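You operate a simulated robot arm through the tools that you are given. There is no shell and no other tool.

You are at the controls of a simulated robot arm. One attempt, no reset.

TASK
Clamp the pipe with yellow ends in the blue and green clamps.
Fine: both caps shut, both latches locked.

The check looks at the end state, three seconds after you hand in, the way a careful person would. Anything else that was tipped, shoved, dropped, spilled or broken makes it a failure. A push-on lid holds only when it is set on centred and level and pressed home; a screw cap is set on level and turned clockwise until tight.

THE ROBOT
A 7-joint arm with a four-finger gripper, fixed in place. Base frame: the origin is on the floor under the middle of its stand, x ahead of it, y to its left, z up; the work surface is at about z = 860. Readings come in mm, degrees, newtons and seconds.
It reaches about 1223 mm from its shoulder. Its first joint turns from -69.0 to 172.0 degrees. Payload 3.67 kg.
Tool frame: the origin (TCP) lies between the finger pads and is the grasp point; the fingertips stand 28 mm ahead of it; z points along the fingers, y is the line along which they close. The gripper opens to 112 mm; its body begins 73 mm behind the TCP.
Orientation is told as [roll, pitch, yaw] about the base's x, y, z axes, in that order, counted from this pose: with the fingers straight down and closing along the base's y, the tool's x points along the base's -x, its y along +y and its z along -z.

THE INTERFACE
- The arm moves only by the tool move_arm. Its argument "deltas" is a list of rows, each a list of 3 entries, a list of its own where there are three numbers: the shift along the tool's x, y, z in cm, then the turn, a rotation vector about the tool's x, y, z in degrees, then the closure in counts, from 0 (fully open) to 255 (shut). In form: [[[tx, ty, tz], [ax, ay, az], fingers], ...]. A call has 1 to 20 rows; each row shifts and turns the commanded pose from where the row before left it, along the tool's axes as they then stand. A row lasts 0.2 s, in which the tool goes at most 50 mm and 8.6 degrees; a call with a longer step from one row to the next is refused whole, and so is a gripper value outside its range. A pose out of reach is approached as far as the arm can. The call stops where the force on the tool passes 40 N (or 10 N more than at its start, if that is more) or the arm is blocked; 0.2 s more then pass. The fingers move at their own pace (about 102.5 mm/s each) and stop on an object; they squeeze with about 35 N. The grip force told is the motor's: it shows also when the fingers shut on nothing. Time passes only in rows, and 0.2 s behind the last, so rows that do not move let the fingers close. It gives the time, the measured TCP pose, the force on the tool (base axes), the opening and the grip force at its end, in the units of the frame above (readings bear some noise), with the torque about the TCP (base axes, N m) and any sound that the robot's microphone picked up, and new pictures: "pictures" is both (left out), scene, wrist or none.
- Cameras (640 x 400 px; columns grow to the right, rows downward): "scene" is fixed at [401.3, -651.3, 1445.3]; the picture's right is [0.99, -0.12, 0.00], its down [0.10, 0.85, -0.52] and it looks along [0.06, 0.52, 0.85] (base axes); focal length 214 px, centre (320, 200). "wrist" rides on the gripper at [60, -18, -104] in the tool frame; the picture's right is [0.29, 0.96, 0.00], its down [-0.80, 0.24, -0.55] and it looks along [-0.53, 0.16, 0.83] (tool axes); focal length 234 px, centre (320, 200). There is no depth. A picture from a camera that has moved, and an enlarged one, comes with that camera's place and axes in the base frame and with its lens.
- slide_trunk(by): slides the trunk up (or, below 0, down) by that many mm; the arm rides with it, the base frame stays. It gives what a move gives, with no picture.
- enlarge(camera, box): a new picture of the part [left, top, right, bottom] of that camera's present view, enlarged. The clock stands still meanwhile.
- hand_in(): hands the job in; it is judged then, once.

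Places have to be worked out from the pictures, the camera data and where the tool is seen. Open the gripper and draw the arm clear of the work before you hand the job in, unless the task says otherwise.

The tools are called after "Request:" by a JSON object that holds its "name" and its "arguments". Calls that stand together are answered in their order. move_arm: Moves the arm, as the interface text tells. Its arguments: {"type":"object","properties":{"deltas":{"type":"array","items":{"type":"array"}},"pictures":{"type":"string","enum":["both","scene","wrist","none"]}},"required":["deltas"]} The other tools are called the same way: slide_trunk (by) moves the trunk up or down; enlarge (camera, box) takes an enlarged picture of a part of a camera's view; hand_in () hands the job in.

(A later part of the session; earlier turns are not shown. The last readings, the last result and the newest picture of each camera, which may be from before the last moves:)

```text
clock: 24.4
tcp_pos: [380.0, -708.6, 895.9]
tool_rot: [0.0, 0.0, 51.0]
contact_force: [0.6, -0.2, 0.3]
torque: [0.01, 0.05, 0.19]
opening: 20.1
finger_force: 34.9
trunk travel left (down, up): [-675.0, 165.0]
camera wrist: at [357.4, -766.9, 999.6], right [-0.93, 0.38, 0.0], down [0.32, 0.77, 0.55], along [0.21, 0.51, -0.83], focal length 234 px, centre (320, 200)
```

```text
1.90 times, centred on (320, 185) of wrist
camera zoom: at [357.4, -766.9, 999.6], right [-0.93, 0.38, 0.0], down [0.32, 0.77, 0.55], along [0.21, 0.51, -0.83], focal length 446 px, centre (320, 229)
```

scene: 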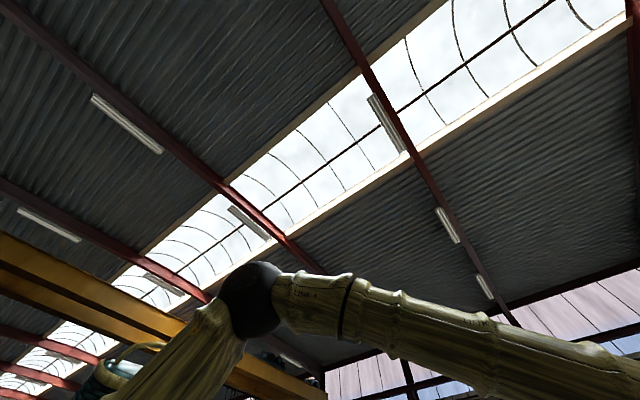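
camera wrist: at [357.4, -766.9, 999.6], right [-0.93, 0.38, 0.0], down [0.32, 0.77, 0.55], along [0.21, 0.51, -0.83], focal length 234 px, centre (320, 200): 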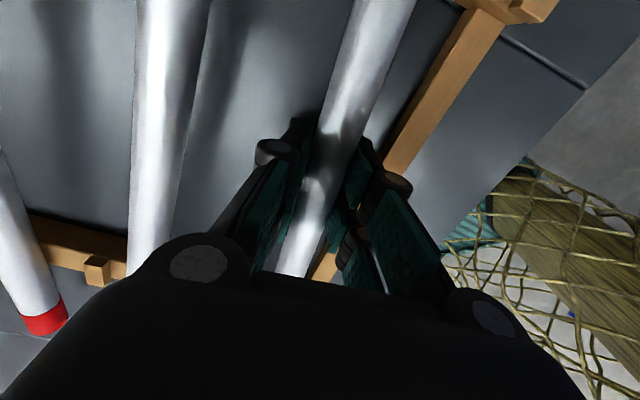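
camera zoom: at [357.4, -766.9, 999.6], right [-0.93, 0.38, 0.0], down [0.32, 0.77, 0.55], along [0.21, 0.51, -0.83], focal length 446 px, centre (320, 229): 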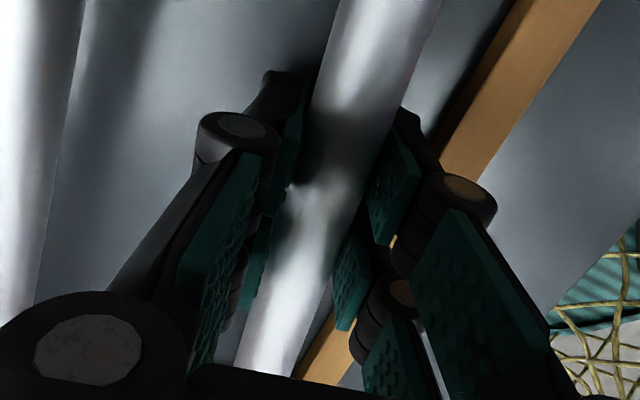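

The pipe is gripped at 20.1 mm. I'll lift slowly and check that it comes along.

Request:
{"name": "move_arm", "arguments": {"deltas": [[[0, 0, -0.3], [0, 0, 0], 255], [[0, 0, -0.5], [0, 0, 0], 255], [[0, 0, -0.7], [0, 0, 0], 255], [[0, 0, -1], [0, 0, 0], 255], [[0, 0, -1], [0, 0, 0], 255]], "pictures": "wrist"}}

Request:
{"name": "enlarge", "arguments": {"camera": "wrist", "box": [200, 80, 440, 290]}}

```text
clock: 25.6
tcp_pos: [379.6, -709.5, 930.1]
tool_rot: [-0.1, 0.0, 51.0]
contact_force: [0.1, 0.6, -4.4]
torque: [-0.05, 0.02, 0.0]
opening: 20.3
finger_force: 35.4
trunk travel left (down, up): [-675.0, 165.0]
camera wrist: at [357.3, -767.0, 1034.4], right [-0.93, 0.38, 0.0], down [0.32, 0.77, 0.55], along [0.21, 0.51, -0.83], focal length 234 px, centre (320, 200)
```

wrist: 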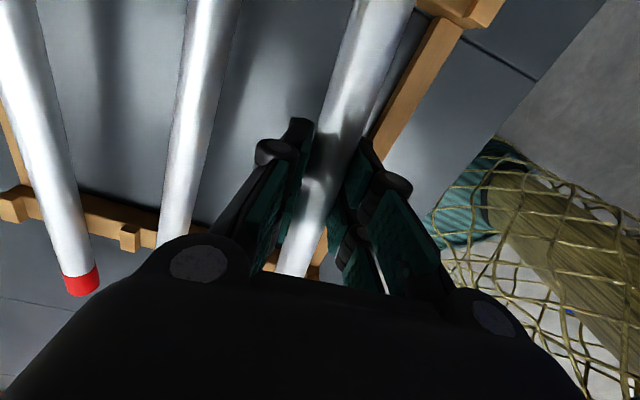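

```text
1.90 times, centred on (320, 185) of wrist
camera zoom: at [357.3, -767.0, 1034.4], right [-0.93, 0.38, 0.0], down [0.32, 0.77, 0.55], along [0.21, 0.51, -0.83], focal length 446 px, centre (320, 229)
```

zoom: 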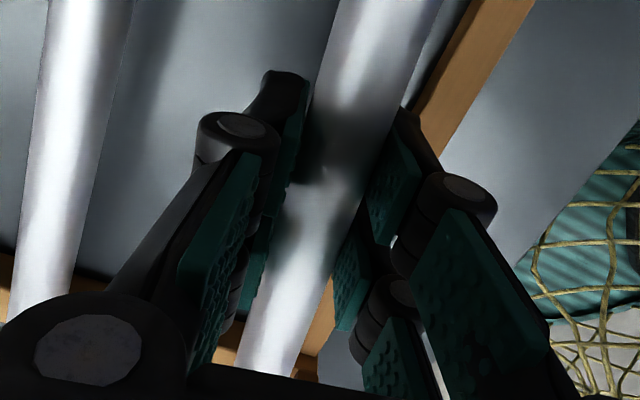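

The pipe is coming up with the gripper (weight about 4.4 N, opening steady at 20.3). I'll keep lifting gently.

Request:
{"name": "move_arm", "arguments": {"deltas": [[[0, 0, -1.2], [0, 0, 0], 255], [[0, 0, -1.5], [0, 0, 0], 255], [[0, 0, -2], [0, 0, 0], 255], [[0, 0, -2.5], [0, 0, 0], 255], [[0, 0, -2.5], [0, 0, 0], 255], [[0, 0, -2.5], [0, 0, 0], 255], [[0, 0, -2], [0, 0, 0], 255], [[0, 0, -1.5], [0, 0, 0], 255], [[0, 0, -1], [0, 0, 0], 255]], "pictures": "wrist"}}

```text
clock: 27.6
tcp_pos: [379.0, -709.0, 1097.6]
tool_rot: [0.0, 0.1, 51.0]
contact_force: [0.2, 0.1, -4.6]
torque: [-0.08, 0.01, 0.03]
opening: 20.3
finger_force: 35.1
trunk travel left (down, up): [-675.0, 165.0]
camera wrist: at [357.2, -766.7, 1202.3], right [-0.93, 0.38, 0.0], down [0.32, 0.77, 0.55], along [0.21, 0.51, -0.83], focal length 234 px, centre (320, 200)
```

wrist: 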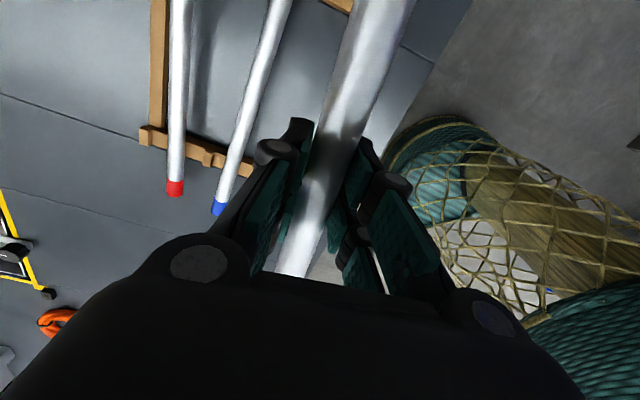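

The pipe is held stably. I'll turn to 45° and carry it along the table toward the clamps at z ≈ 1100, stopping short to look at both clamps.

Request:
{"name": "move_arm", "arguments": {"deltas": [[[0, 0, 0], [0, 0, 3], 255], [[0, 0, 0], [0, 0, 3], 255], [[-1.5, -0.13, 0], [0, 0, 0], 255], [[-2.5, -0.13, 0], [0, 0, 0], 255], [[-3.5, -0.13, 0], [0, 0, 0], 255], [[-4.2, -0.13, 0], [0, 0, 0], 255], [[-4.2, -0.13, 0], [0, 0, 0], 255], [[-4.2, -0.13, 0], [0, 0, 0], 255], [[-4.2, -0.13, 0], [0, 0, 0], 255], [[-4.2, -0.13, 0], [0, 0, 0], 255], [[-4.2, -0.13, 0], [0, 0, 0], 255], [[-4.2, -0.13, 0], [0, 0, 0], 255], [[-4.2, -0.13, 0], [0, 0, 0], 255], [[-4.2, -0.13, 0], [0, 0, 0], 255], [[-3.5, -0.13, 0], [0, 0, 0], 255], [[-2.5, -0.13, 0], [0, 0, 0], 255], [[-1.8, -0.13, 0], [0, 0, 0], 255], [[-1.3, -0.13, 0], [0, 0, 0], 255]], "pictures": "wrist"}}

Request:
{"name": "enlarge", "arguments": {"camera": "wrist", "box": [140, 0, 460, 200]}}

```text
clock: 31.4
tcp_pos: [778.8, -338.2, 1098.6]
tool_rot: [0.0, 0.1, 45.0]
contact_force: [0.4, 0.5, -3.6]
torque: [-0.01, 0.07, 0.01]
opening: 20.2
finger_force: 35.2
trunk travel left (down, up): [-675.0, 165.0]
camera wrist: at [751.7, -393.8, 1202.3], right [-0.88, 0.47, 0.0], down [0.4, 0.73, 0.55], along [0.26, 0.49, -0.83], focal length 234 px, centre (320, 200)
```

wrist: 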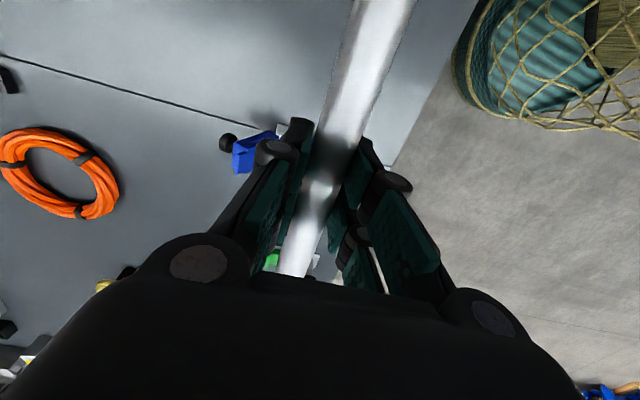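

```text
2.00 times, centred on (300, 100) of wrist
camera zoom: at [751.7, -393.8, 1202.3], right [-0.88, 0.47, 0.0], down [0.4, 0.73, 0.55], along [0.26, 0.49, -0.83], focal length 468 px, centre (360, 400)
```

zoom: 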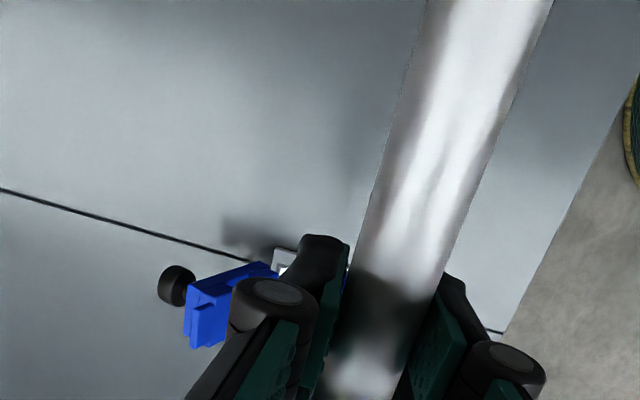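

The gripper hides the clamps, so I'll shift sideways toward the robot to see them on the left of the view.

Request:
{"name": "move_arm", "arguments": {"deltas": [[[0, 2, 0], [0, 0, 0], 255], [[0, 3.5, 0], [0, 0, 0], 255], [[0, 4, 0], [0, 0, 0], 255], [[0, 4, 0], [0, 0, 0], 255], [[0, 3.5, 0], [0, 0, 0], 255], [[0, 2, 0], [0, 0, 0], 255]], "pictures": "wrist"}}

Request:
{"name": "enlarge", "arguments": {"camera": "wrist", "box": [60, 60, 300, 210]}}

```text
clock: 32.8
tcp_pos: [646.4, -205.1, 1096.1]
tool_rot: [0.0, 0.1, 44.9]
contact_force: [0.2, -0.2, -4.3]
torque: [-0.03, 0.05, -0.01]
opening: 20.3
finger_force: 34.9
trunk travel left (down, up): [-675.0, 165.0]
camera wrist: at [616.6, -259.4, 1202.0], right [-0.88, 0.47, 0.0], down [0.4, 0.73, 0.55], along [0.26, 0.49, -0.83], focal length 234 px, centre (320, 200)
```

wrist: 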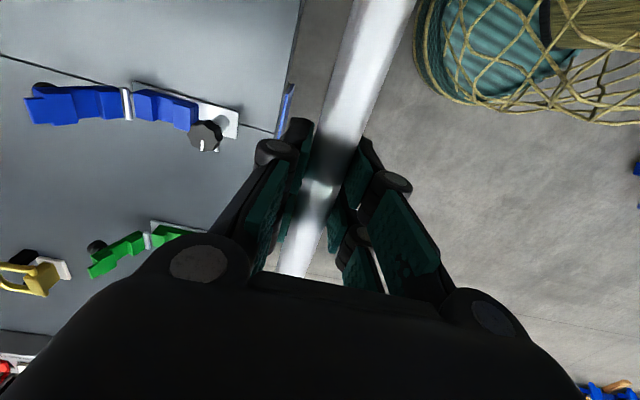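

```text
2.67 times, centred on (180, 135) of wrist
camera zoom: at [616.6, -259.4, 1202.0], right [-0.88, 0.47, 0.0], down [0.4, 0.73, 0.55], along [0.26, 0.49, -0.83], focal length 624 px, centre (693, 373)
```

zoom: 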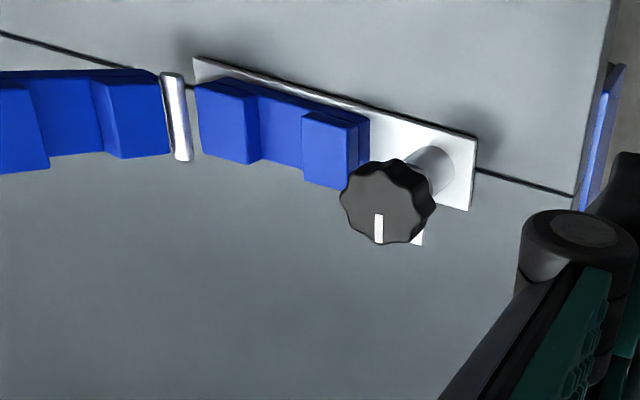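

A good view of the blue clamp: two raised blocks with a groove between them. I'll lower and come nearer for a more exact fix on the groove.

Request:
{"name": "move_arm", "arguments": {"deltas": [[[-1.5, -0.5, 1.5], [0, 0, 0], 255], [[-1.5, -0.7, 2.5], [0, 0, 0], 255], [[-1.5, -0.8, 2.5], [0, 0, 0], 255], [[-1.5, -0.5, 1.5], [0, 0, 0], 255], [[0, 0, 1], [0, 0, 0], 255]], "pictures": "wrist"}}

Request:
{"name": "enlarge", "arguments": {"camera": "wrist", "box": [60, 20, 300, 170]}}

Request:
{"name": "enlarge", "arguments": {"camera": "wrist", "box": [0, 100, 240, 250]}}

```text
clock: 34.0
tcp_pos: [705.9, -180.8, 1006.1]
tool_rot: [0.2, -0.1, 45.1]
contact_force: [-0.5, 0.0, -4.3]
torque: [-0.01, 0.04, 0.05]
opening: 20.5
finger_force: 35.1
trunk travel left (down, up): [-675.0, 165.0]
camera wrist: at [677.4, -235.5, 1111.0], right [-0.88, 0.47, 0.0], down [0.4, 0.73, 0.55], along [0.26, 0.49, -0.83], focal length 234 px, centre (320, 200)
```

wrist: 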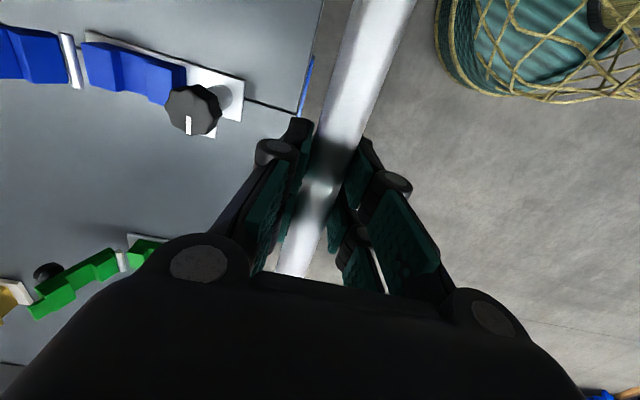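

```text
2.67 times, centred on (180, 95) of wrist
camera zoom: at [677.4, -235.5, 1111.0], right [-0.88, 0.47, 0.0], down [0.4, 0.73, 0.55], along [0.26, 0.49, -0.83], focal length 624 px, centre (693, 480)
```

zoom: 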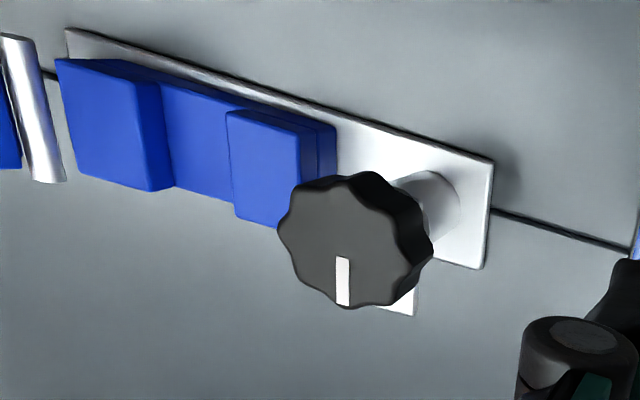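

```text
2.67 times, centred on (120, 175) of wrist
camera zoom: at [677.4, -235.5, 1111.0], right [-0.88, 0.47, 0.0], down [0.4, 0.73, 0.55], along [0.26, 0.49, -0.83], focal length 624 px, centre (853, 267)
```

zoom: 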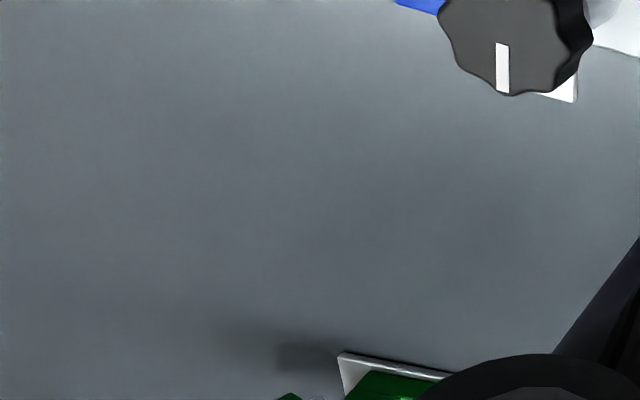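

I'll zoom further on the saddle.

Request:
{"name": "enlarge", "arguments": {"camera": "wrist", "box": [70, 30, 190, 110]}}

Request:
{"name": "enlarge", "arguments": {"camera": "wrist", "box": [0, 10, 120, 100]}}

Request:
{"name": "enlarge", "arguments": {"camera": "wrist", "box": [10, 220, 170, 330]}}

```text
5.00 times, centred on (130, 70) of wrist
camera zoom: at [677.4, -235.5, 1111.0], right [-0.88, 0.47, 0.0], down [0.4, 0.73, 0.55], along [0.26, 0.49, -0.83], focal length 1171 px, centre (1270, 850)
```

zoom: 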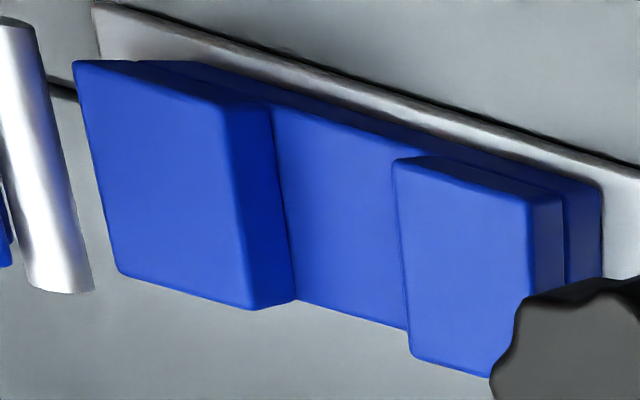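

```text
4.44 times, centred on (60, 55) of wrist
camera zoom: at [677.4, -235.5, 1111.0], right [-0.88, 0.47, 0.0], down [0.4, 0.73, 0.55], along [0.26, 0.49, -0.83], focal length 1041 px, centre (1476, 844)
```

zoom: 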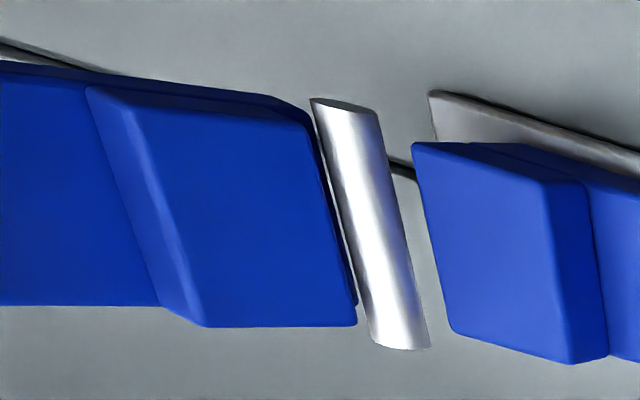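

```text
3.64 times, centred on (90, 275) of wrist
camera zoom: at [677.4, -235.5, 1111.0], right [-0.88, 0.47, 0.0], down [0.4, 0.73, 0.55], along [0.26, 0.49, -0.83], focal length 852 px, centre (1156, -73)
```

zoom: 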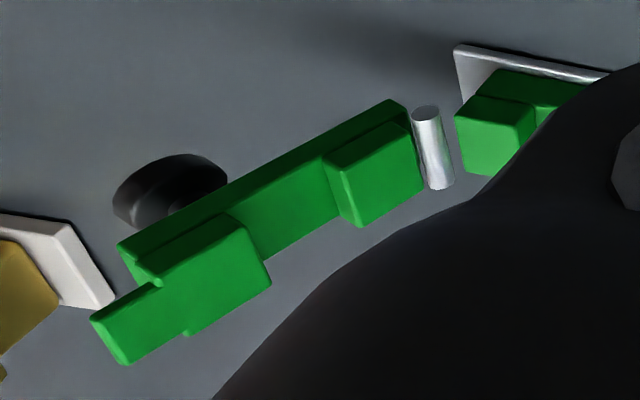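

The groove spans q ≈ 778–804 (w-axis), with its floor at z ≈ 879 and block tops at z ≈ 890. The blue clamp is at p ≈ 381 and the green at p ≈ 617. Next I'll check how the pipe sits in the gripper.

Request:
{"name": "enlarge", "arguments": {"camera": "wrist", "box": [240, 120, 420, 300]}}

Request:
{"name": "enlarge", "arguments": {"camera": "wrist", "box": [280, 0, 460, 120]}}

```text
2.22 times, centred on (330, 210) of wrist
camera zoom: at [677.4, -235.5, 1111.0], right [-0.88, 0.47, 0.0], down [0.4, 0.73, 0.55], along [0.26, 0.49, -0.83], focal length 520 px, centre (298, 178)
```

zoom: 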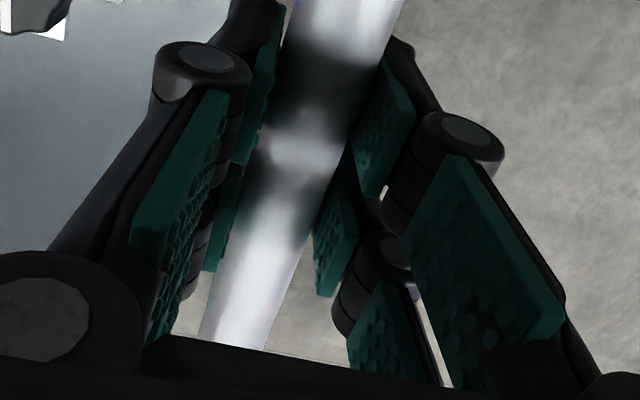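

```text
3.33 times, centred on (370, 60) of wrist
camera zoom: at [677.4, -235.5, 1111.0], right [-0.88, 0.47, 0.0], down [0.4, 0.73, 0.55], along [0.26, 0.49, -0.83], focal length 781 px, centre (153, 667)
```

zoom: 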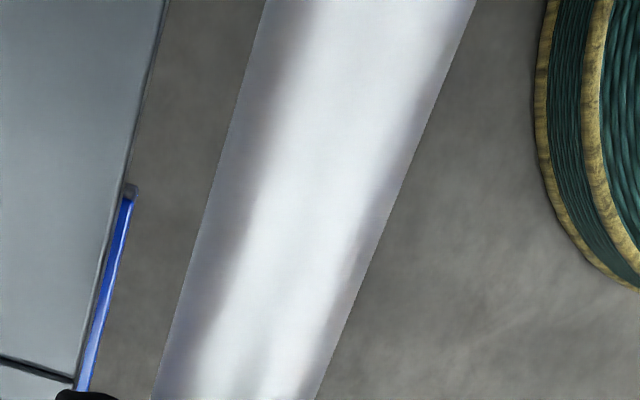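

The pipe is well aligned in the gripper (about 0.4° off and under 1 mm of offset). I'll carry it above the two saddles at z ≈ 1055.

Request:
{"name": "move_arm", "arguments": {"deltas": [[[0, 0, -2], [0, 0, 0], 255], [[0, 0, -2], [0, 0, 0], 255], [[0, 0, -1], [0, 0, 0], 255], [[-1.0, -1.5, 0], [0, 0, 0.3], 255], [[-2.0, -3, 0], [0, 0, 0], 255], [[-2.5, -3.5, 0], [0, 0, 0], 255], [[-2.5, -3.5, 0], [0, 0, 0], 255], [[-2.0, -3, 0], [0, 0, 0], 255], [[-1.5, -2, 0], [0, 0, 0], 255], [[0, 0, 0], [0, 0, 0], 255]], "pictures": "wrist"}}

Request:
{"name": "enlarge", "arguments": {"camera": "wrist", "box": [160, 100, 480, 300]}}

```text
clock: 36.2
tcp_pos: [903.4, -217.4, 1058.2]
tool_rot: [0.0, -0.1, 44.7]
contact_force: [1.0, 0.6, -4.1]
torque: [-0.03, 0.03, 0.01]
opening: 20.3
finger_force: 34.9
trunk travel left (down, up): [-675.0, 165.0]
camera wrist: at [874.4, -271.4, 1162.4], right [-0.88, 0.48, 0.0], down [0.4, 0.73, 0.55], along [0.27, 0.49, -0.83], focal length 234 px, centre (320, 200)
```

wrist: 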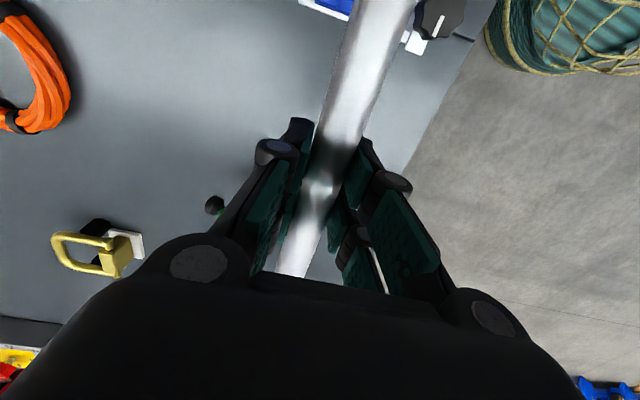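

```text
2.00 times, centred on (320, 200) of wrist
camera zoom: at [874.4, -271.4, 1162.4], right [-0.88, 0.48, 0.0], down [0.4, 0.73, 0.55], along [0.27, 0.49, -0.83], focal length 468 px, centre (320, 200)
```

zoom: 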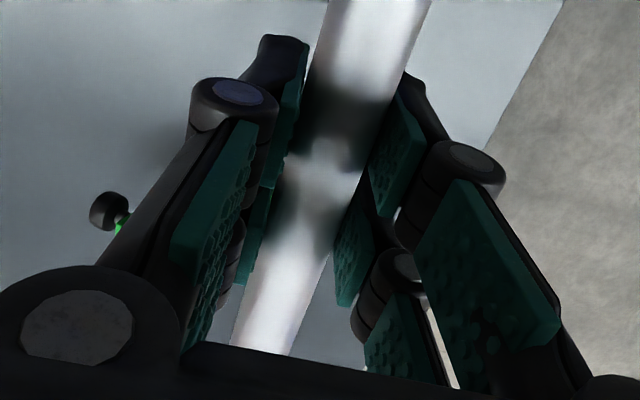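

The pipe passes over the blue clamp. I'll zoom into the top edge of the image to verify the lateral alignment.

Request:
{"name": "enlarge", "arguments": {"camera": "wrist", "box": [280, 0, 480, 80]}}

```text
3.20 times, centred on (380, 40) of wrist
camera zoom: at [874.4, -271.4, 1162.4], right [-0.88, 0.48, 0.0], down [0.4, 0.73, 0.55], along [0.27, 0.49, -0.83], focal length 749 px, centre (128, 712)
```

zoom: 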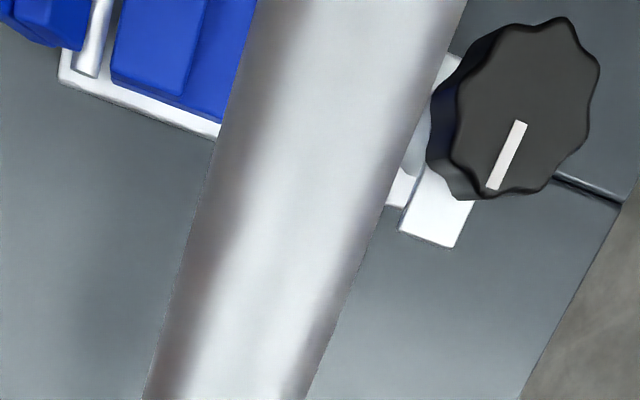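

The pipe is at q ≈ 791.2 against a groove centre of about 791.3, with good yaw. I'll lower to just above the blocks.

Request:
{"name": "move_arm", "arguments": {"deltas": [[[0, 0, 1.5], [0, 0, 0], 255], [[0, 0, 2.5], [0, 0, 0], 255], [[0, 0, 3], [0, 0, 0], 255], [[0, 0, 3], [0, 0, 0], 255], [[0, 0, 2], [0, 0, 0], 255], [[0, 0, 1.5], [0, 0, 0], 255], [[0, 0, 0.5], [0, 0, 0], 255], [[0, 0, 0], [0, 0, 0], 255]], "pictures": "wrist"}}

Request:
{"name": "enlarge", "arguments": {"camera": "wrist", "box": [220, 100, 420, 300]}}

Request:
{"name": "enlarge", "arguments": {"camera": "wrist", "box": [280, 0, 480, 80]}}

```text
clock: 38.0
tcp_pos: [904.0, -216.4, 917.6]
tool_rot: [0.0, 0.0, 44.7]
contact_force: [-0.3, -0.2, -4.9]
torque: [-0.04, 0.03, 0.0]
opening: 20.6
finger_force: 34.7
trunk travel left (down, up): [-675.0, 165.0]
camera wrist: at [874.8, -271.0, 1021.5], right [-0.88, 0.48, 0.0], down [0.4, 0.73, 0.55], along [0.26, 0.49, -0.83], focal length 234 px, centre (320, 200)
```

wrist: 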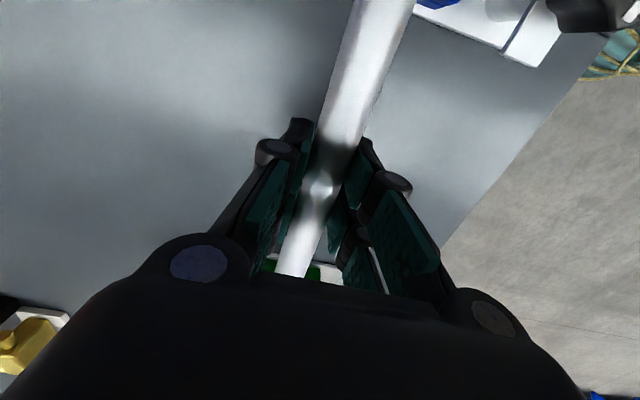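

```text
2.00 times, centred on (320, 200) of wrist
camera zoom: at [874.8, -271.0, 1021.5], right [-0.88, 0.48, 0.0], down [0.4, 0.73, 0.55], along [0.26, 0.49, -0.83], focal length 468 px, centre (320, 200)
```

zoom: 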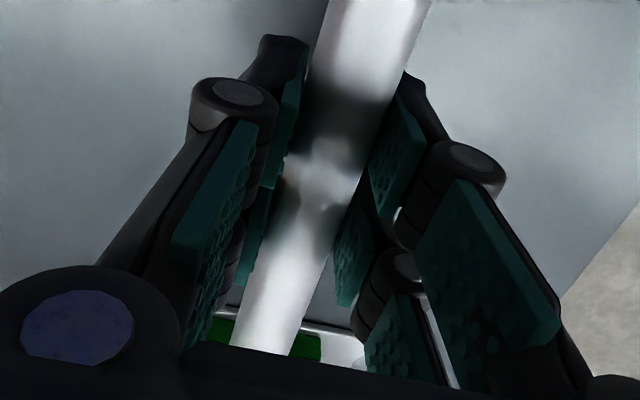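

```text
3.20 times, centred on (380, 40) of wrist
camera zoom: at [874.8, -271.0, 1021.5], right [-0.88, 0.48, 0.0], down [0.4, 0.73, 0.55], along [0.26, 0.49, -0.83], focal length 749 px, centre (128, 712)
```

zoom: 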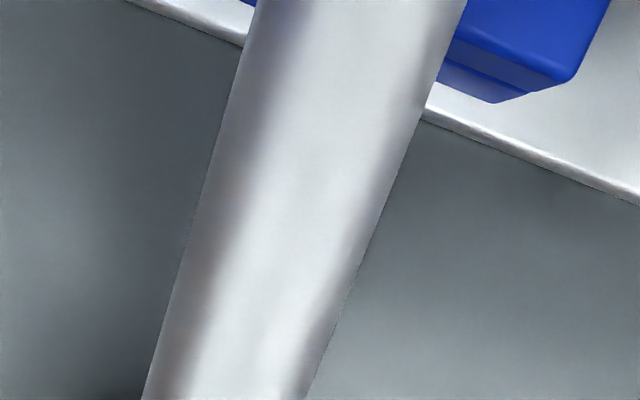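

The green body is now visible beyond the fingers, so I'll zoom in there to check alignment.

Request:
{"name": "enlarge", "arguments": {"camera": "wrist", "box": [255, 240, 355, 290]}}

```text
6.40 times, centred on (305, 265) of wrist
camera zoom: at [874.8, -271.0, 1021.5], right [-0.88, 0.48, 0.0], down [0.4, 0.73, 0.55], along [0.26, 0.49, -0.83], focal length 1499 px, centre (416, -216)
```

zoom: 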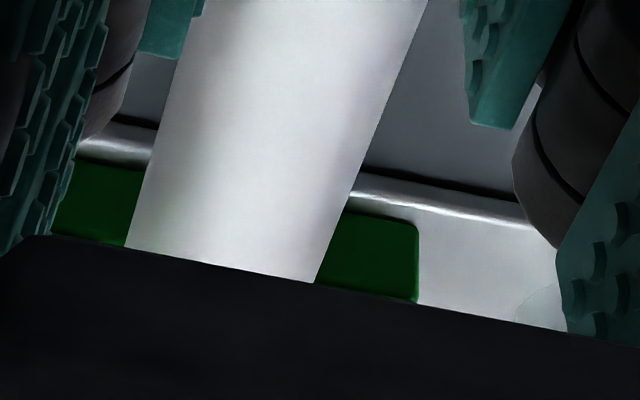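

Green and blue line up in q to within about 1 mm. I'll lower gently and watch the force: contact near TCP z ≈ 895 means the pipe is in the groove, while near 905 means it sits on the blocks.

Request:
{"name": "move_arm", "arguments": {"deltas": [[[0, 0, 0.6], [0, 0, 0], 255], [[0, 0, 0.5], [0, 0, 0], 255], [[0, 0, 0.3], [0, 0, 0], 255], [[0, 0, 0], [0, 0, 0], 255]], "pictures": "none"}}

```text
clock: 39.0
tcp_pos: [903.6, -215.6, 903.4]
tool_rot: [0.0, 0.0, 44.7]
contact_force: [-1.0, 0.0, -3.5]
torque: [-0.05, 0.05, -0.02]
opening: 20.3
finger_force: 35.0
trunk travel left (down, up): [-675.0, 165.0]
```

The tool is at z = 903.4 still carrying the full weight, so the pipe is probably entering the groove. I'll continue in 3 mm steps.

Request:
{"name": "move_arm", "arguments": {"deltas": [[[0, 0, 0.3], [0, 0, 0], 255], [[0, 0, 0], [0, 0, 0], 255]], "pictures": "none"}}

Request:
{"name": "move_arm", "arguments": {"deltas": [[[0, 0, 0.25], [0, 0, 0], 255], [[0, 0, 0], [0, 0, 0], 255]], "pictures": "none"}}

Request:
{"name": "move_arm", "arguments": {"deltas": [[[0, 0, 0.2], [0, 0, 0], 255], [[0, 0, 0], [0, 0, 0], 255]], "pictures": "wrist"}}

```text
clock: 39.6
tcp_pos: [903.5, -215.0, 900.8]
tool_rot: [0.1, 0.0, 44.6]
contact_force: [0.5, 0.4, -3.5]
torque: [-0.02, 0.08, 0.01]
opening: 20.3
finger_force: 34.7
trunk travel left (down, up): [-675.0, 165.0]
```

```text
clock: 40.2
tcp_pos: [904.6, -216.0, 898.4]
tool_rot: [0.0, 0.1, 44.7]
contact_force: [-1.9, 1.2, -3.6]
torque: [-0.01, -0.01, 0.17]
opening: 20.5
finger_force: 35.2
trunk travel left (down, up): [-675.0, 165.0]
```

```text
clock: 40.8
tcp_pos: [902.7, -216.3, 895.7]
tool_rot: [0.0, -0.1, 44.8]
contact_force: [-1.5, 1.3, -1.5]
torque: [0.24, -0.23, 0.5]
opening: 20.2
finger_force: 35.2
trunk travel left (down, up): [-675.0, 165.0]
camera wrist: at [874.6, -270.6, 1000.7], right [-0.88, 0.48, 0.0], down [0.4, 0.73, 0.55], along [0.26, 0.49, -0.83], focal length 234 px, centre (320, 200)
```

wrist: 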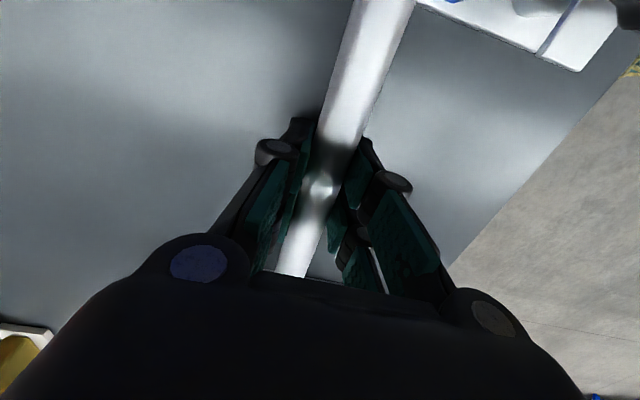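

There is a side force toward -q plus a yaw torque of +0.5 Nm, meaning the green end rubs the hinge-side wall. I'll turn the tool back by about 0.4° and shift 0.5 mm toward -q.

Request:
{"name": "move_arm", "arguments": {"deltas": [[[0, 0.05, 0], [0, 0, -0.4], 255], [[0, 0, 0], [0, 0, 0], 255]], "pictures": "none"}}

```text
clock: 41.4
tcp_pos: [902.8, -215.9, 896.6]
tool_rot: [0.1, 0.0, 45.1]
contact_force: [-0.4, 1.6, -4.7]
torque: [-0.06, 0.05, 0.0]
opening: 20.2
finger_force: 35.4
trunk travel left (down, up): [-675.0, 165.0]
```

Torque has gone to zero and the full weight is carried again. I'll continue down 2 mm.

Request:
{"name": "move_arm", "arguments": {"deltas": [[[0, 0, 0.2], [0, 0, 0], 255], [[0, 0, 0], [0, 0, 0], 255]], "pictures": "none"}}

Request:
{"name": "move_arm", "arguments": {"deltas": [[[0, 0, 0.15], [0, 0, 0], 255], [[0, 0, 0], [0, 0, 0], 255]], "pictures": "none"}}

```text
clock: 42.0
tcp_pos: [902.8, -215.5, 893.9]
tool_rot: [0.1, -0.1, 45.1]
contact_force: [-0.5, 0.3, -3.3]
torque: [-0.03, 0.03, 0.03]
opening: 20.0
finger_force: 35.3
trunk travel left (down, up): [-675.0, 165.0]
```

```text
clock: 42.6
tcp_pos: [903.6, -216.4, 892.7]
tool_rot: [-0.1, 0.0, 45.0]
contact_force: [-0.1, -0.6, -1.3]
torque: [0.24, -0.26, -0.05]
opening: 20.5
finger_force: 35.3
trunk travel left (down, up): [-675.0, 165.0]
```

The green end is now touching the groove floor. I'll lower one more mm so the blue end settles too.

Request:
{"name": "move_arm", "arguments": {"deltas": [[[0, 0, 0.1], [0, 0, 0], 255], [[0, 0, 0], [0, 0, 0], 255]], "pictures": "none"}}

Request:
{"name": "move_arm", "arguments": {"deltas": [[[0, 0, 0.1], [0, 0, 0], 255], [[0, 0, 0], [0, 0, 0], 255]], "pictures": "wrist"}}

```text
clock: 43.2
tcp_pos: [903.0, -215.0, 893.1]
tool_rot: [0.0, 0.0, 45.2]
contact_force: [1.7, -0.7, 4.3]
torque: [0.14, -0.2, -0.43]
opening: 20.1
finger_force: 35.3
trunk travel left (down, up): [-675.0, 165.0]
```

```text
clock: 43.8
tcp_pos: [902.9, -215.6, 892.8]
tool_rot: [-0.1, -0.1, 45.0]
contact_force: [2.9, -0.1, 10.5]
torque: [-0.39, 0.38, -0.03]
opening: 20.4
finger_force: 34.5
trunk travel left (down, up): [-675.0, 165.0]
camera wrist: at [874.3, -270.8, 996.6], right [-0.88, 0.47, 0.0], down [0.39, 0.73, 0.55], along [0.26, 0.49, -0.83], focal length 234 px, centre (320, 200)
```

wrist: 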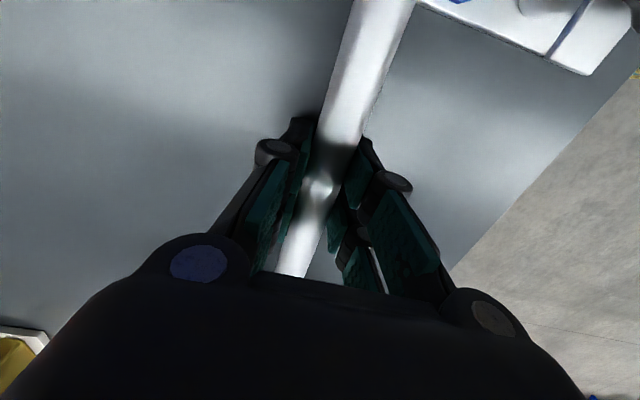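

The pipe now rests on both saddles (+10 N up, torque balanced). I'll ease up by 1 mm, open the fingers gently, and look.

Request:
{"name": "move_arm", "arguments": {"deltas": [[[0, 0, -0.12], [0, 0, 0], 255], [[0, 0, 0], [0, 0, 0], 200], [[0, 0, 0], [0, 0, 0], 180], [[0, 0, 0], [0, 0, 0], 150], [[0, 0, 0], [0, 0, 0], 141]], "pictures": "wrist"}}

Request:
{"name": "enlarge", "arguments": {"camera": "wrist", "box": [220, 100, 420, 300]}}

```text
clock: 45.0
tcp_pos: [902.0, -214.7, 892.3]
tool_rot: [0.0, -0.1, 45.2]
contact_force: [-0.2, -0.3, 0.2]
torque: [0.0, 0.02, 0.0]
opening: 50.2
finger_force: 0.0
trunk travel left (down, up): [-675.0, 165.0]
camera wrist: at [874.2, -270.6, 996.2], right [-0.88, 0.47, 0.0], down [0.39, 0.73, 0.55], along [0.26, 0.49, -0.83], focal length 234 px, centre (320, 200)
```

wrist: 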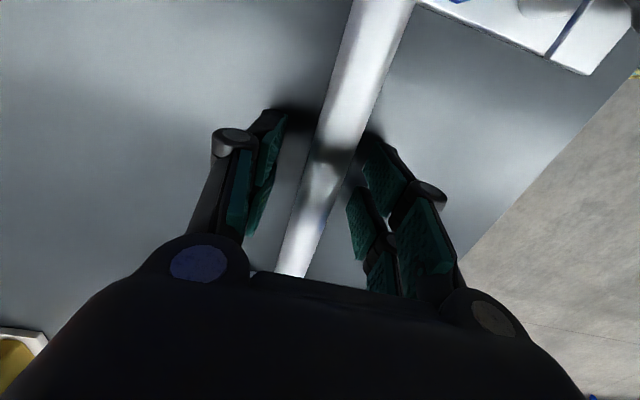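

```text
2.00 times, centred on (320, 200) of wrist
camera zoom: at [874.2, -270.6, 996.2], right [-0.88, 0.47, 0.0], down [0.39, 0.73, 0.55], along [0.26, 0.49, -0.83], focal length 468 px, centre (320, 200)
```

zoom: 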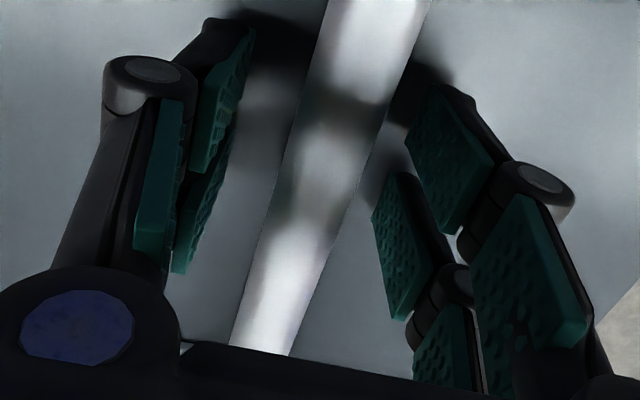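

The pipe is released and stays put. I'll raise straight up.

Request:
{"name": "move_arm", "arguments": {"deltas": [[[0, 0, -1], [0, 0, 0], 141], [[0, 0, -2], [0, 0, 0], 141], [[0, 0, -4], [0, 0, 0], 100], [[0, 0, -4], [0, 0, 0], 50], [[0, 0, -4], [0, 0, 0], 0], [[0, 0, -4], [0, 0, 0], 0], [[0, 0, -3], [0, 0, 0], 0]], "pictures": "wrist"}}

```text
clock: 46.6
tcp_pos: [901.1, -215.2, 1112.8]
tool_rot: [0.0, 0.0, 45.0]
contact_force: [-0.1, 0.4, 0.0]
torque: [0.01, -0.01, 0.05]
opening: 112.1
finger_force: 0.0
trunk travel left (down, up): [-675.0, 165.0]
camera wrist: at [873.3, -270.5, 1216.8], right [-0.88, 0.47, 0.0], down [0.39, 0.73, 0.55], along [0.26, 0.49, -0.83], focal length 234 px, centre (320, 200)
```

wrist: 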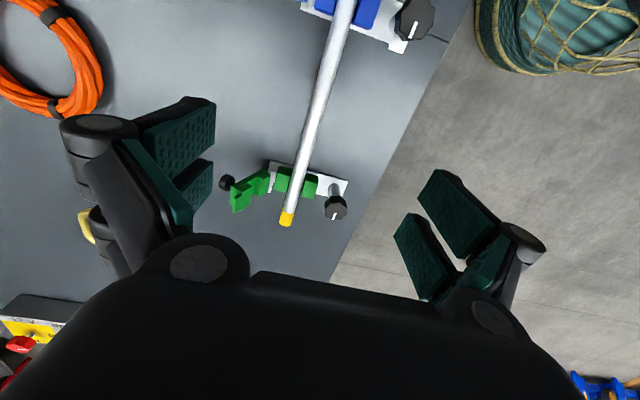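

The pipe lies in both saddles. I'll enlarge both clamps to plan how to close the caps.

Request:
{"name": "enlarge", "arguments": {"camera": "wrist", "box": [210, 150, 370, 250]}}

Request:
{"name": "enlarge", "arguments": {"camera": "wrist", "box": [280, 0, 460, 90]}}

```text
4.00 times, centred on (290, 200) of wrist
camera zoom: at [873.3, -270.5, 1216.8], right [-0.88, 0.47, 0.0], down [0.39, 0.73, 0.55], along [0.26, 0.49, -0.83], focal length 937 px, centre (440, 200)
```

zoom: 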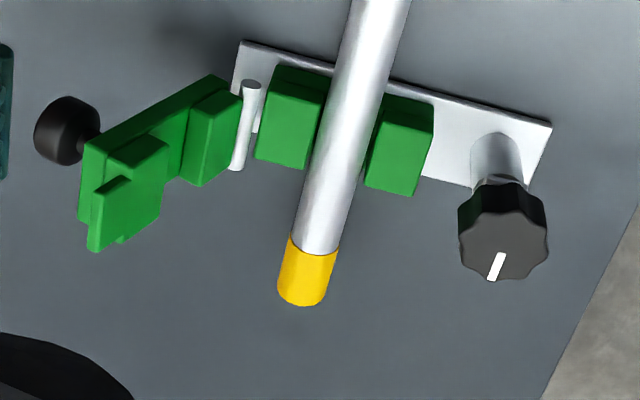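

```text
3.56 times, centred on (370, 45) of wrist
camera zoom: at [873.3, -270.5, 1216.8], right [-0.88, 0.47, 0.0], down [0.39, 0.73, 0.55], along [0.26, 0.49, -0.83], focal length 833 px, centre (142, 751)
```

zoom: 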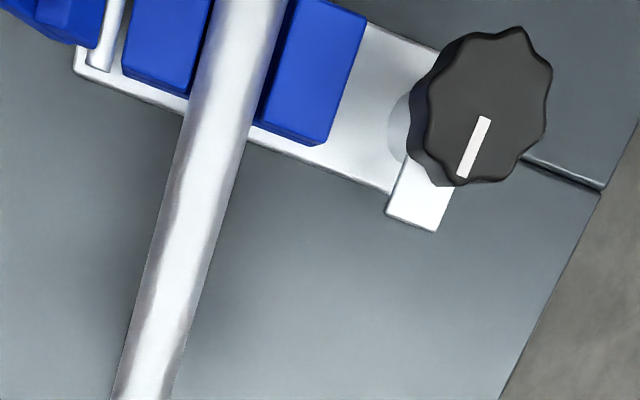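

Both saddles hold the pipe. Each cap leans about 19° past vertical with its handle on the back, and each latch tab points toward +p, so it needs a 90° clockwise turn once the cap is shut. I'll close the fingers and go to the far side of the blue cap.

Request:
{"name": "move_arm", "arguments": {"deltas": [[[2.5, 0, 0], [0, 0, 0], 255], [[2.5, -3, 0], [0, 0, 0], 255], [[2.5, -3.5, 0], [0, 0, 0], 255], [[2.7, -3.5, 0], [0, 0, 0], 255], [[0, -3.6, 0], [0, 0, 0], 255], [[0, 0, 0], [0, 0, 0], 255]], "pictures": "wrist"}}

Request:
{"name": "enlarge", "arguments": {"camera": "wrist", "box": [300, 0, 560, 160]}}

```text
clock: 48.0
tcp_pos: [927.1, -385.0, 1114.6]
tool_rot: [-0.1, 0.0, 45.1]
contact_force: [-1.1, -0.3, 0.9]
torque: [-0.04, -0.05, -0.03]
opening: 0.0
finger_force: 35.3
trunk travel left (down, up): [-675.0, 165.0]
camera wrist: at [897.5, -440.2, 1218.8], right [-0.88, 0.47, 0.0], down [0.39, 0.73, 0.55], along [0.26, 0.49, -0.83], focal length 234 px, centre (320, 200)
```

wrist: 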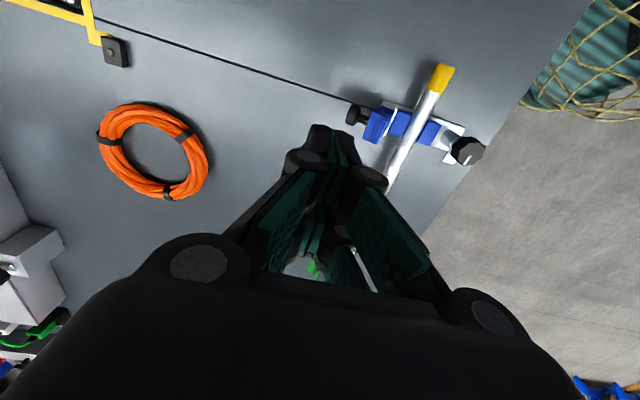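

```text
2.46 times, centred on (430, 80) of wrist
camera zoom: at [897.5, -440.2, 1218.8], right [-0.88, 0.47, 0.0], down [0.39, 0.73, 0.55], along [0.26, 0.49, -0.83], focal length 576 px, centre (49, 495)
```

zoom: 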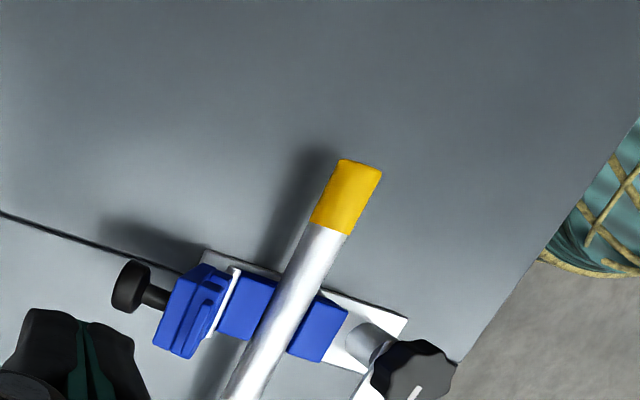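

The handle head is at q ≈ 888 and z ≈ 928, and the cap tip is at q ≈ 862 and z ≈ 970–985. I'll lower the closed fingers at q ≈ 928 to TCP z ≈ 985, outside the cap.

Request:
{"name": "move_arm", "arguments": {"deltas": [[[0, 0, 3.5], [0, 0, 0], 255], [[0, 0, 3.5], [0, 0, 0], 255], [[0, 0, 3.5], [0, 0, 0], 255], [[0, 0, 2.5], [0, 0, 0], 255], [[0, 0, 0], [0, 0, 0], 255]], "pictures": "wrist"}}

Request:
{"name": "enlarge", "arguments": {"camera": "wrist", "box": [300, 40, 560, 200]}}

```text
clock: 49.2
tcp_pos: [927.8, -384.0, 982.2]
tool_rot: [-0.1, 0.0, 45.2]
contact_force: [0.4, 0.0, -0.8]
torque: [0.01, -0.01, -0.02]
opening: 0.0
finger_force: 35.0
trunk travel left (down, up): [-675.0, 165.0]
camera wrist: at [898.2, -439.3, 1086.5], right [-0.88, 0.47, 0.0], down [0.39, 0.73, 0.55], along [0.26, 0.49, -0.83], focal length 234 px, centre (320, 200)
```

wrist: 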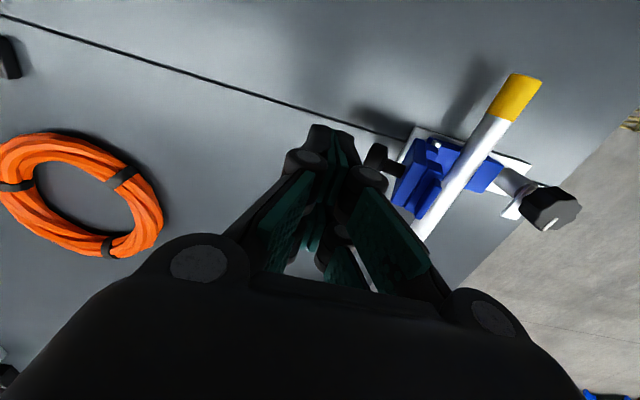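

```text
2.46 times, centred on (430, 120) of wrist
camera zoom: at [898.2, -439.3, 1086.5], right [-0.88, 0.47, 0.0], down [0.39, 0.73, 0.55], along [0.26, 0.49, -0.83], focal length 576 px, centre (49, 397)
```

zoom: 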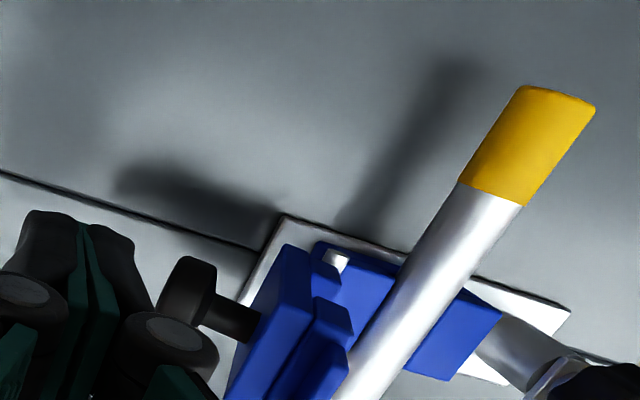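

The handle is a disc on a stem from the cap's back. I'll push toward -q and check after 7 cm.

Request:
{"name": "move_arm", "arguments": {"deltas": [[[0, 1.5, 0], [0, 0, 0], 255], [[0, 1.5, 0], [0, 0, 0], 255], [[0, 1.5, 0], [0, 0, 0], 255], [[0, 1.3, 0], [0, 0, 0], 255], [[0, 1.2, 0], [0, 0, 0], 255]], "pictures": "wrist"}}

Request:
{"name": "enlarge", "arguments": {"camera": "wrist", "box": [300, 40, 560, 200]}}

```text
clock: 50.5
tcp_pos: [882.4, -338.2, 988.8]
tool_rot: [-0.6, -0.5, 45.0]
contact_force: [1.5, -9.8, 19.7]
torque: [-0.21, 0.19, 0.05]
opening: 0.0
finger_force: 35.1
trunk travel left (down, up): [-675.0, 165.0]
stopped in row 5: the force on the tool passed its limit at 42 N (the readings are from after the stop); the commanded pose is now the measured one
camera wrist: at [852.0, -392.9, 1093.2], right [-0.88, 0.47, -0.01], down [0.39, 0.73, 0.56], along [0.27, 0.49, -0.83], focal length 234 px, centre (320, 200)
```

wrist: 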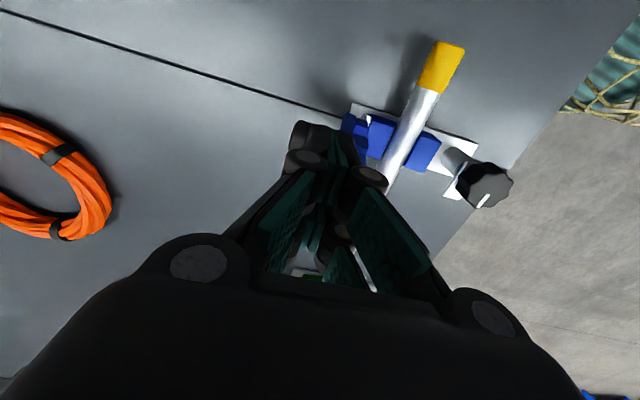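

```text
2.46 times, centred on (430, 120) of wrist
camera zoom: at [852.0, -392.9, 1093.2], right [-0.88, 0.47, -0.01], down [0.39, 0.73, 0.56], along [0.27, 0.49, -0.83], focal length 576 px, centre (49, 397)
```

zoom: 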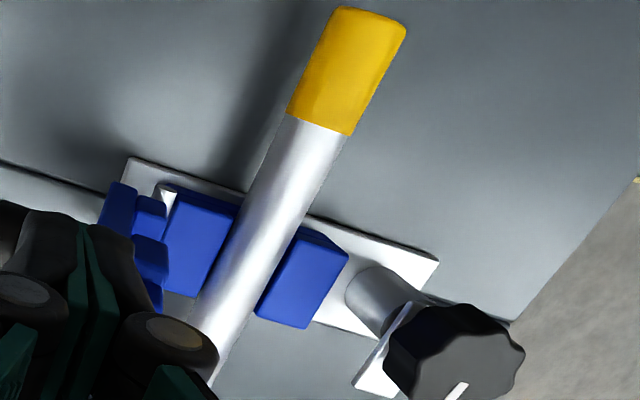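

The push stopped at 42 N because the fingertips are wedged against the handle as it rises. I'll lift out, go outside the handle, and push on the handle's outer end instead.

Request:
{"name": "move_arm", "arguments": {"deltas": [[[0, 0, -0.5], [0, 0, 0], 255], [[0, 0, -1.5], [0, 0, 0], 255], [[0, 0, -2.5], [0, 0, 0], 255], [[0, -3, 0], [0, 0, 0], 255], [[0, -3.5, 0], [0, 0, 0], 255], [[0, 0, 0], [0, 0, 0], 255]], "pictures": "wrist"}}

Request:
{"name": "enlarge", "arguments": {"camera": "wrist", "box": [300, 40, 560, 200]}}

```text
clock: 51.9
tcp_pos: [925.7, -380.8, 1032.2]
tool_rot: [-0.3, -0.2, 45.1]
contact_force: [-0.7, 0.9, 0.7]
torque: [-0.02, 0.0, 0.0]
opening: 0.0
finger_force: 34.9
trunk travel left (down, up): [-675.0, 165.0]
camera wrist: at [896.5, -435.6, 1136.5], right [-0.88, 0.47, -0.01], down [0.39, 0.73, 0.56], along [0.27, 0.49, -0.83], focal length 234 px, centre (320, 200)
```

wrist: 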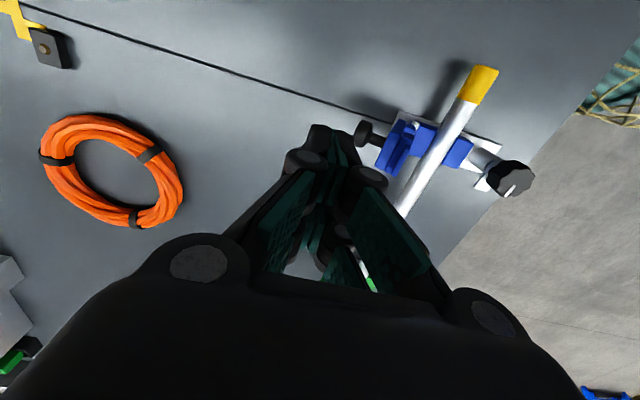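

```text
2.46 times, centred on (430, 120) of wrist
camera zoom: at [896.5, -435.6, 1136.5], right [-0.88, 0.47, -0.01], down [0.39, 0.73, 0.56], along [0.27, 0.49, -0.83], focal length 576 px, centre (49, 397)
```

zoom: 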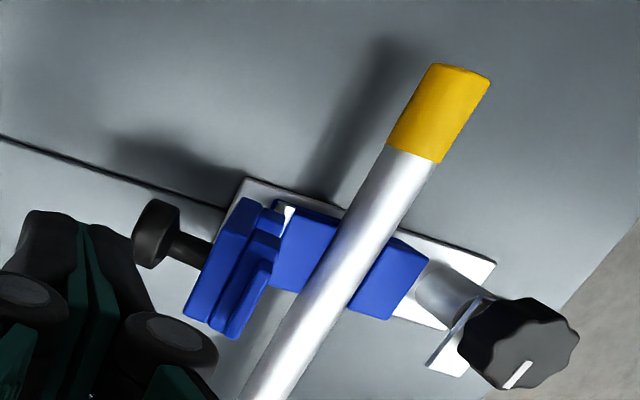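

The cap is back at its open rest. I'll lower the fingers outside the handle to TCP z ≈ 945.

Request:
{"name": "move_arm", "arguments": {"deltas": [[[0, -0.3, 3], [0, 0, 0], 255], [[0, 0, 3], [0, 0, 0], 255], [[0, 0, 2.6], [0, 0, 0], 255], [[0, 0, 0], [0, 0, 0], 255]], "pictures": "wrist"}}

Request:
{"name": "enlarge", "arguments": {"camera": "wrist", "box": [300, 60, 560, 220]}}

```text
clock: 52.9
tcp_pos: [928.1, -382.3, 947.1]
tool_rot: [-0.4, -0.4, 45.1]
contact_force: [0.1, 0.0, -0.3]
torque: [0.03, 0.01, 0.0]
opening: 0.3
finger_force: 35.0
trunk travel left (down, up): [-675.0, 165.0]
camera wrist: at [899.5, -438.4, 1050.1], right [-0.88, 0.47, -0.01], down [0.39, 0.73, 0.56], along [0.27, 0.49, -0.83], focal length 234 px, centre (320, 200)
```

wrist: 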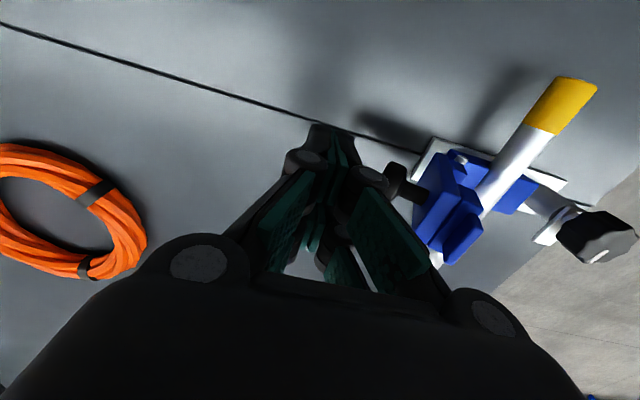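

```text
2.46 times, centred on (430, 140) of wrist
camera zoom: at [899.5, -438.4, 1050.1], right [-0.88, 0.47, -0.01], down [0.39, 0.73, 0.56], along [0.27, 0.49, -0.83], focal length 576 px, centre (49, 348)
```

zoom: 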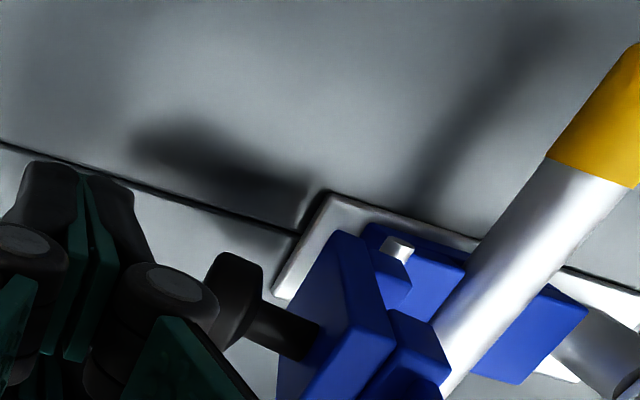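

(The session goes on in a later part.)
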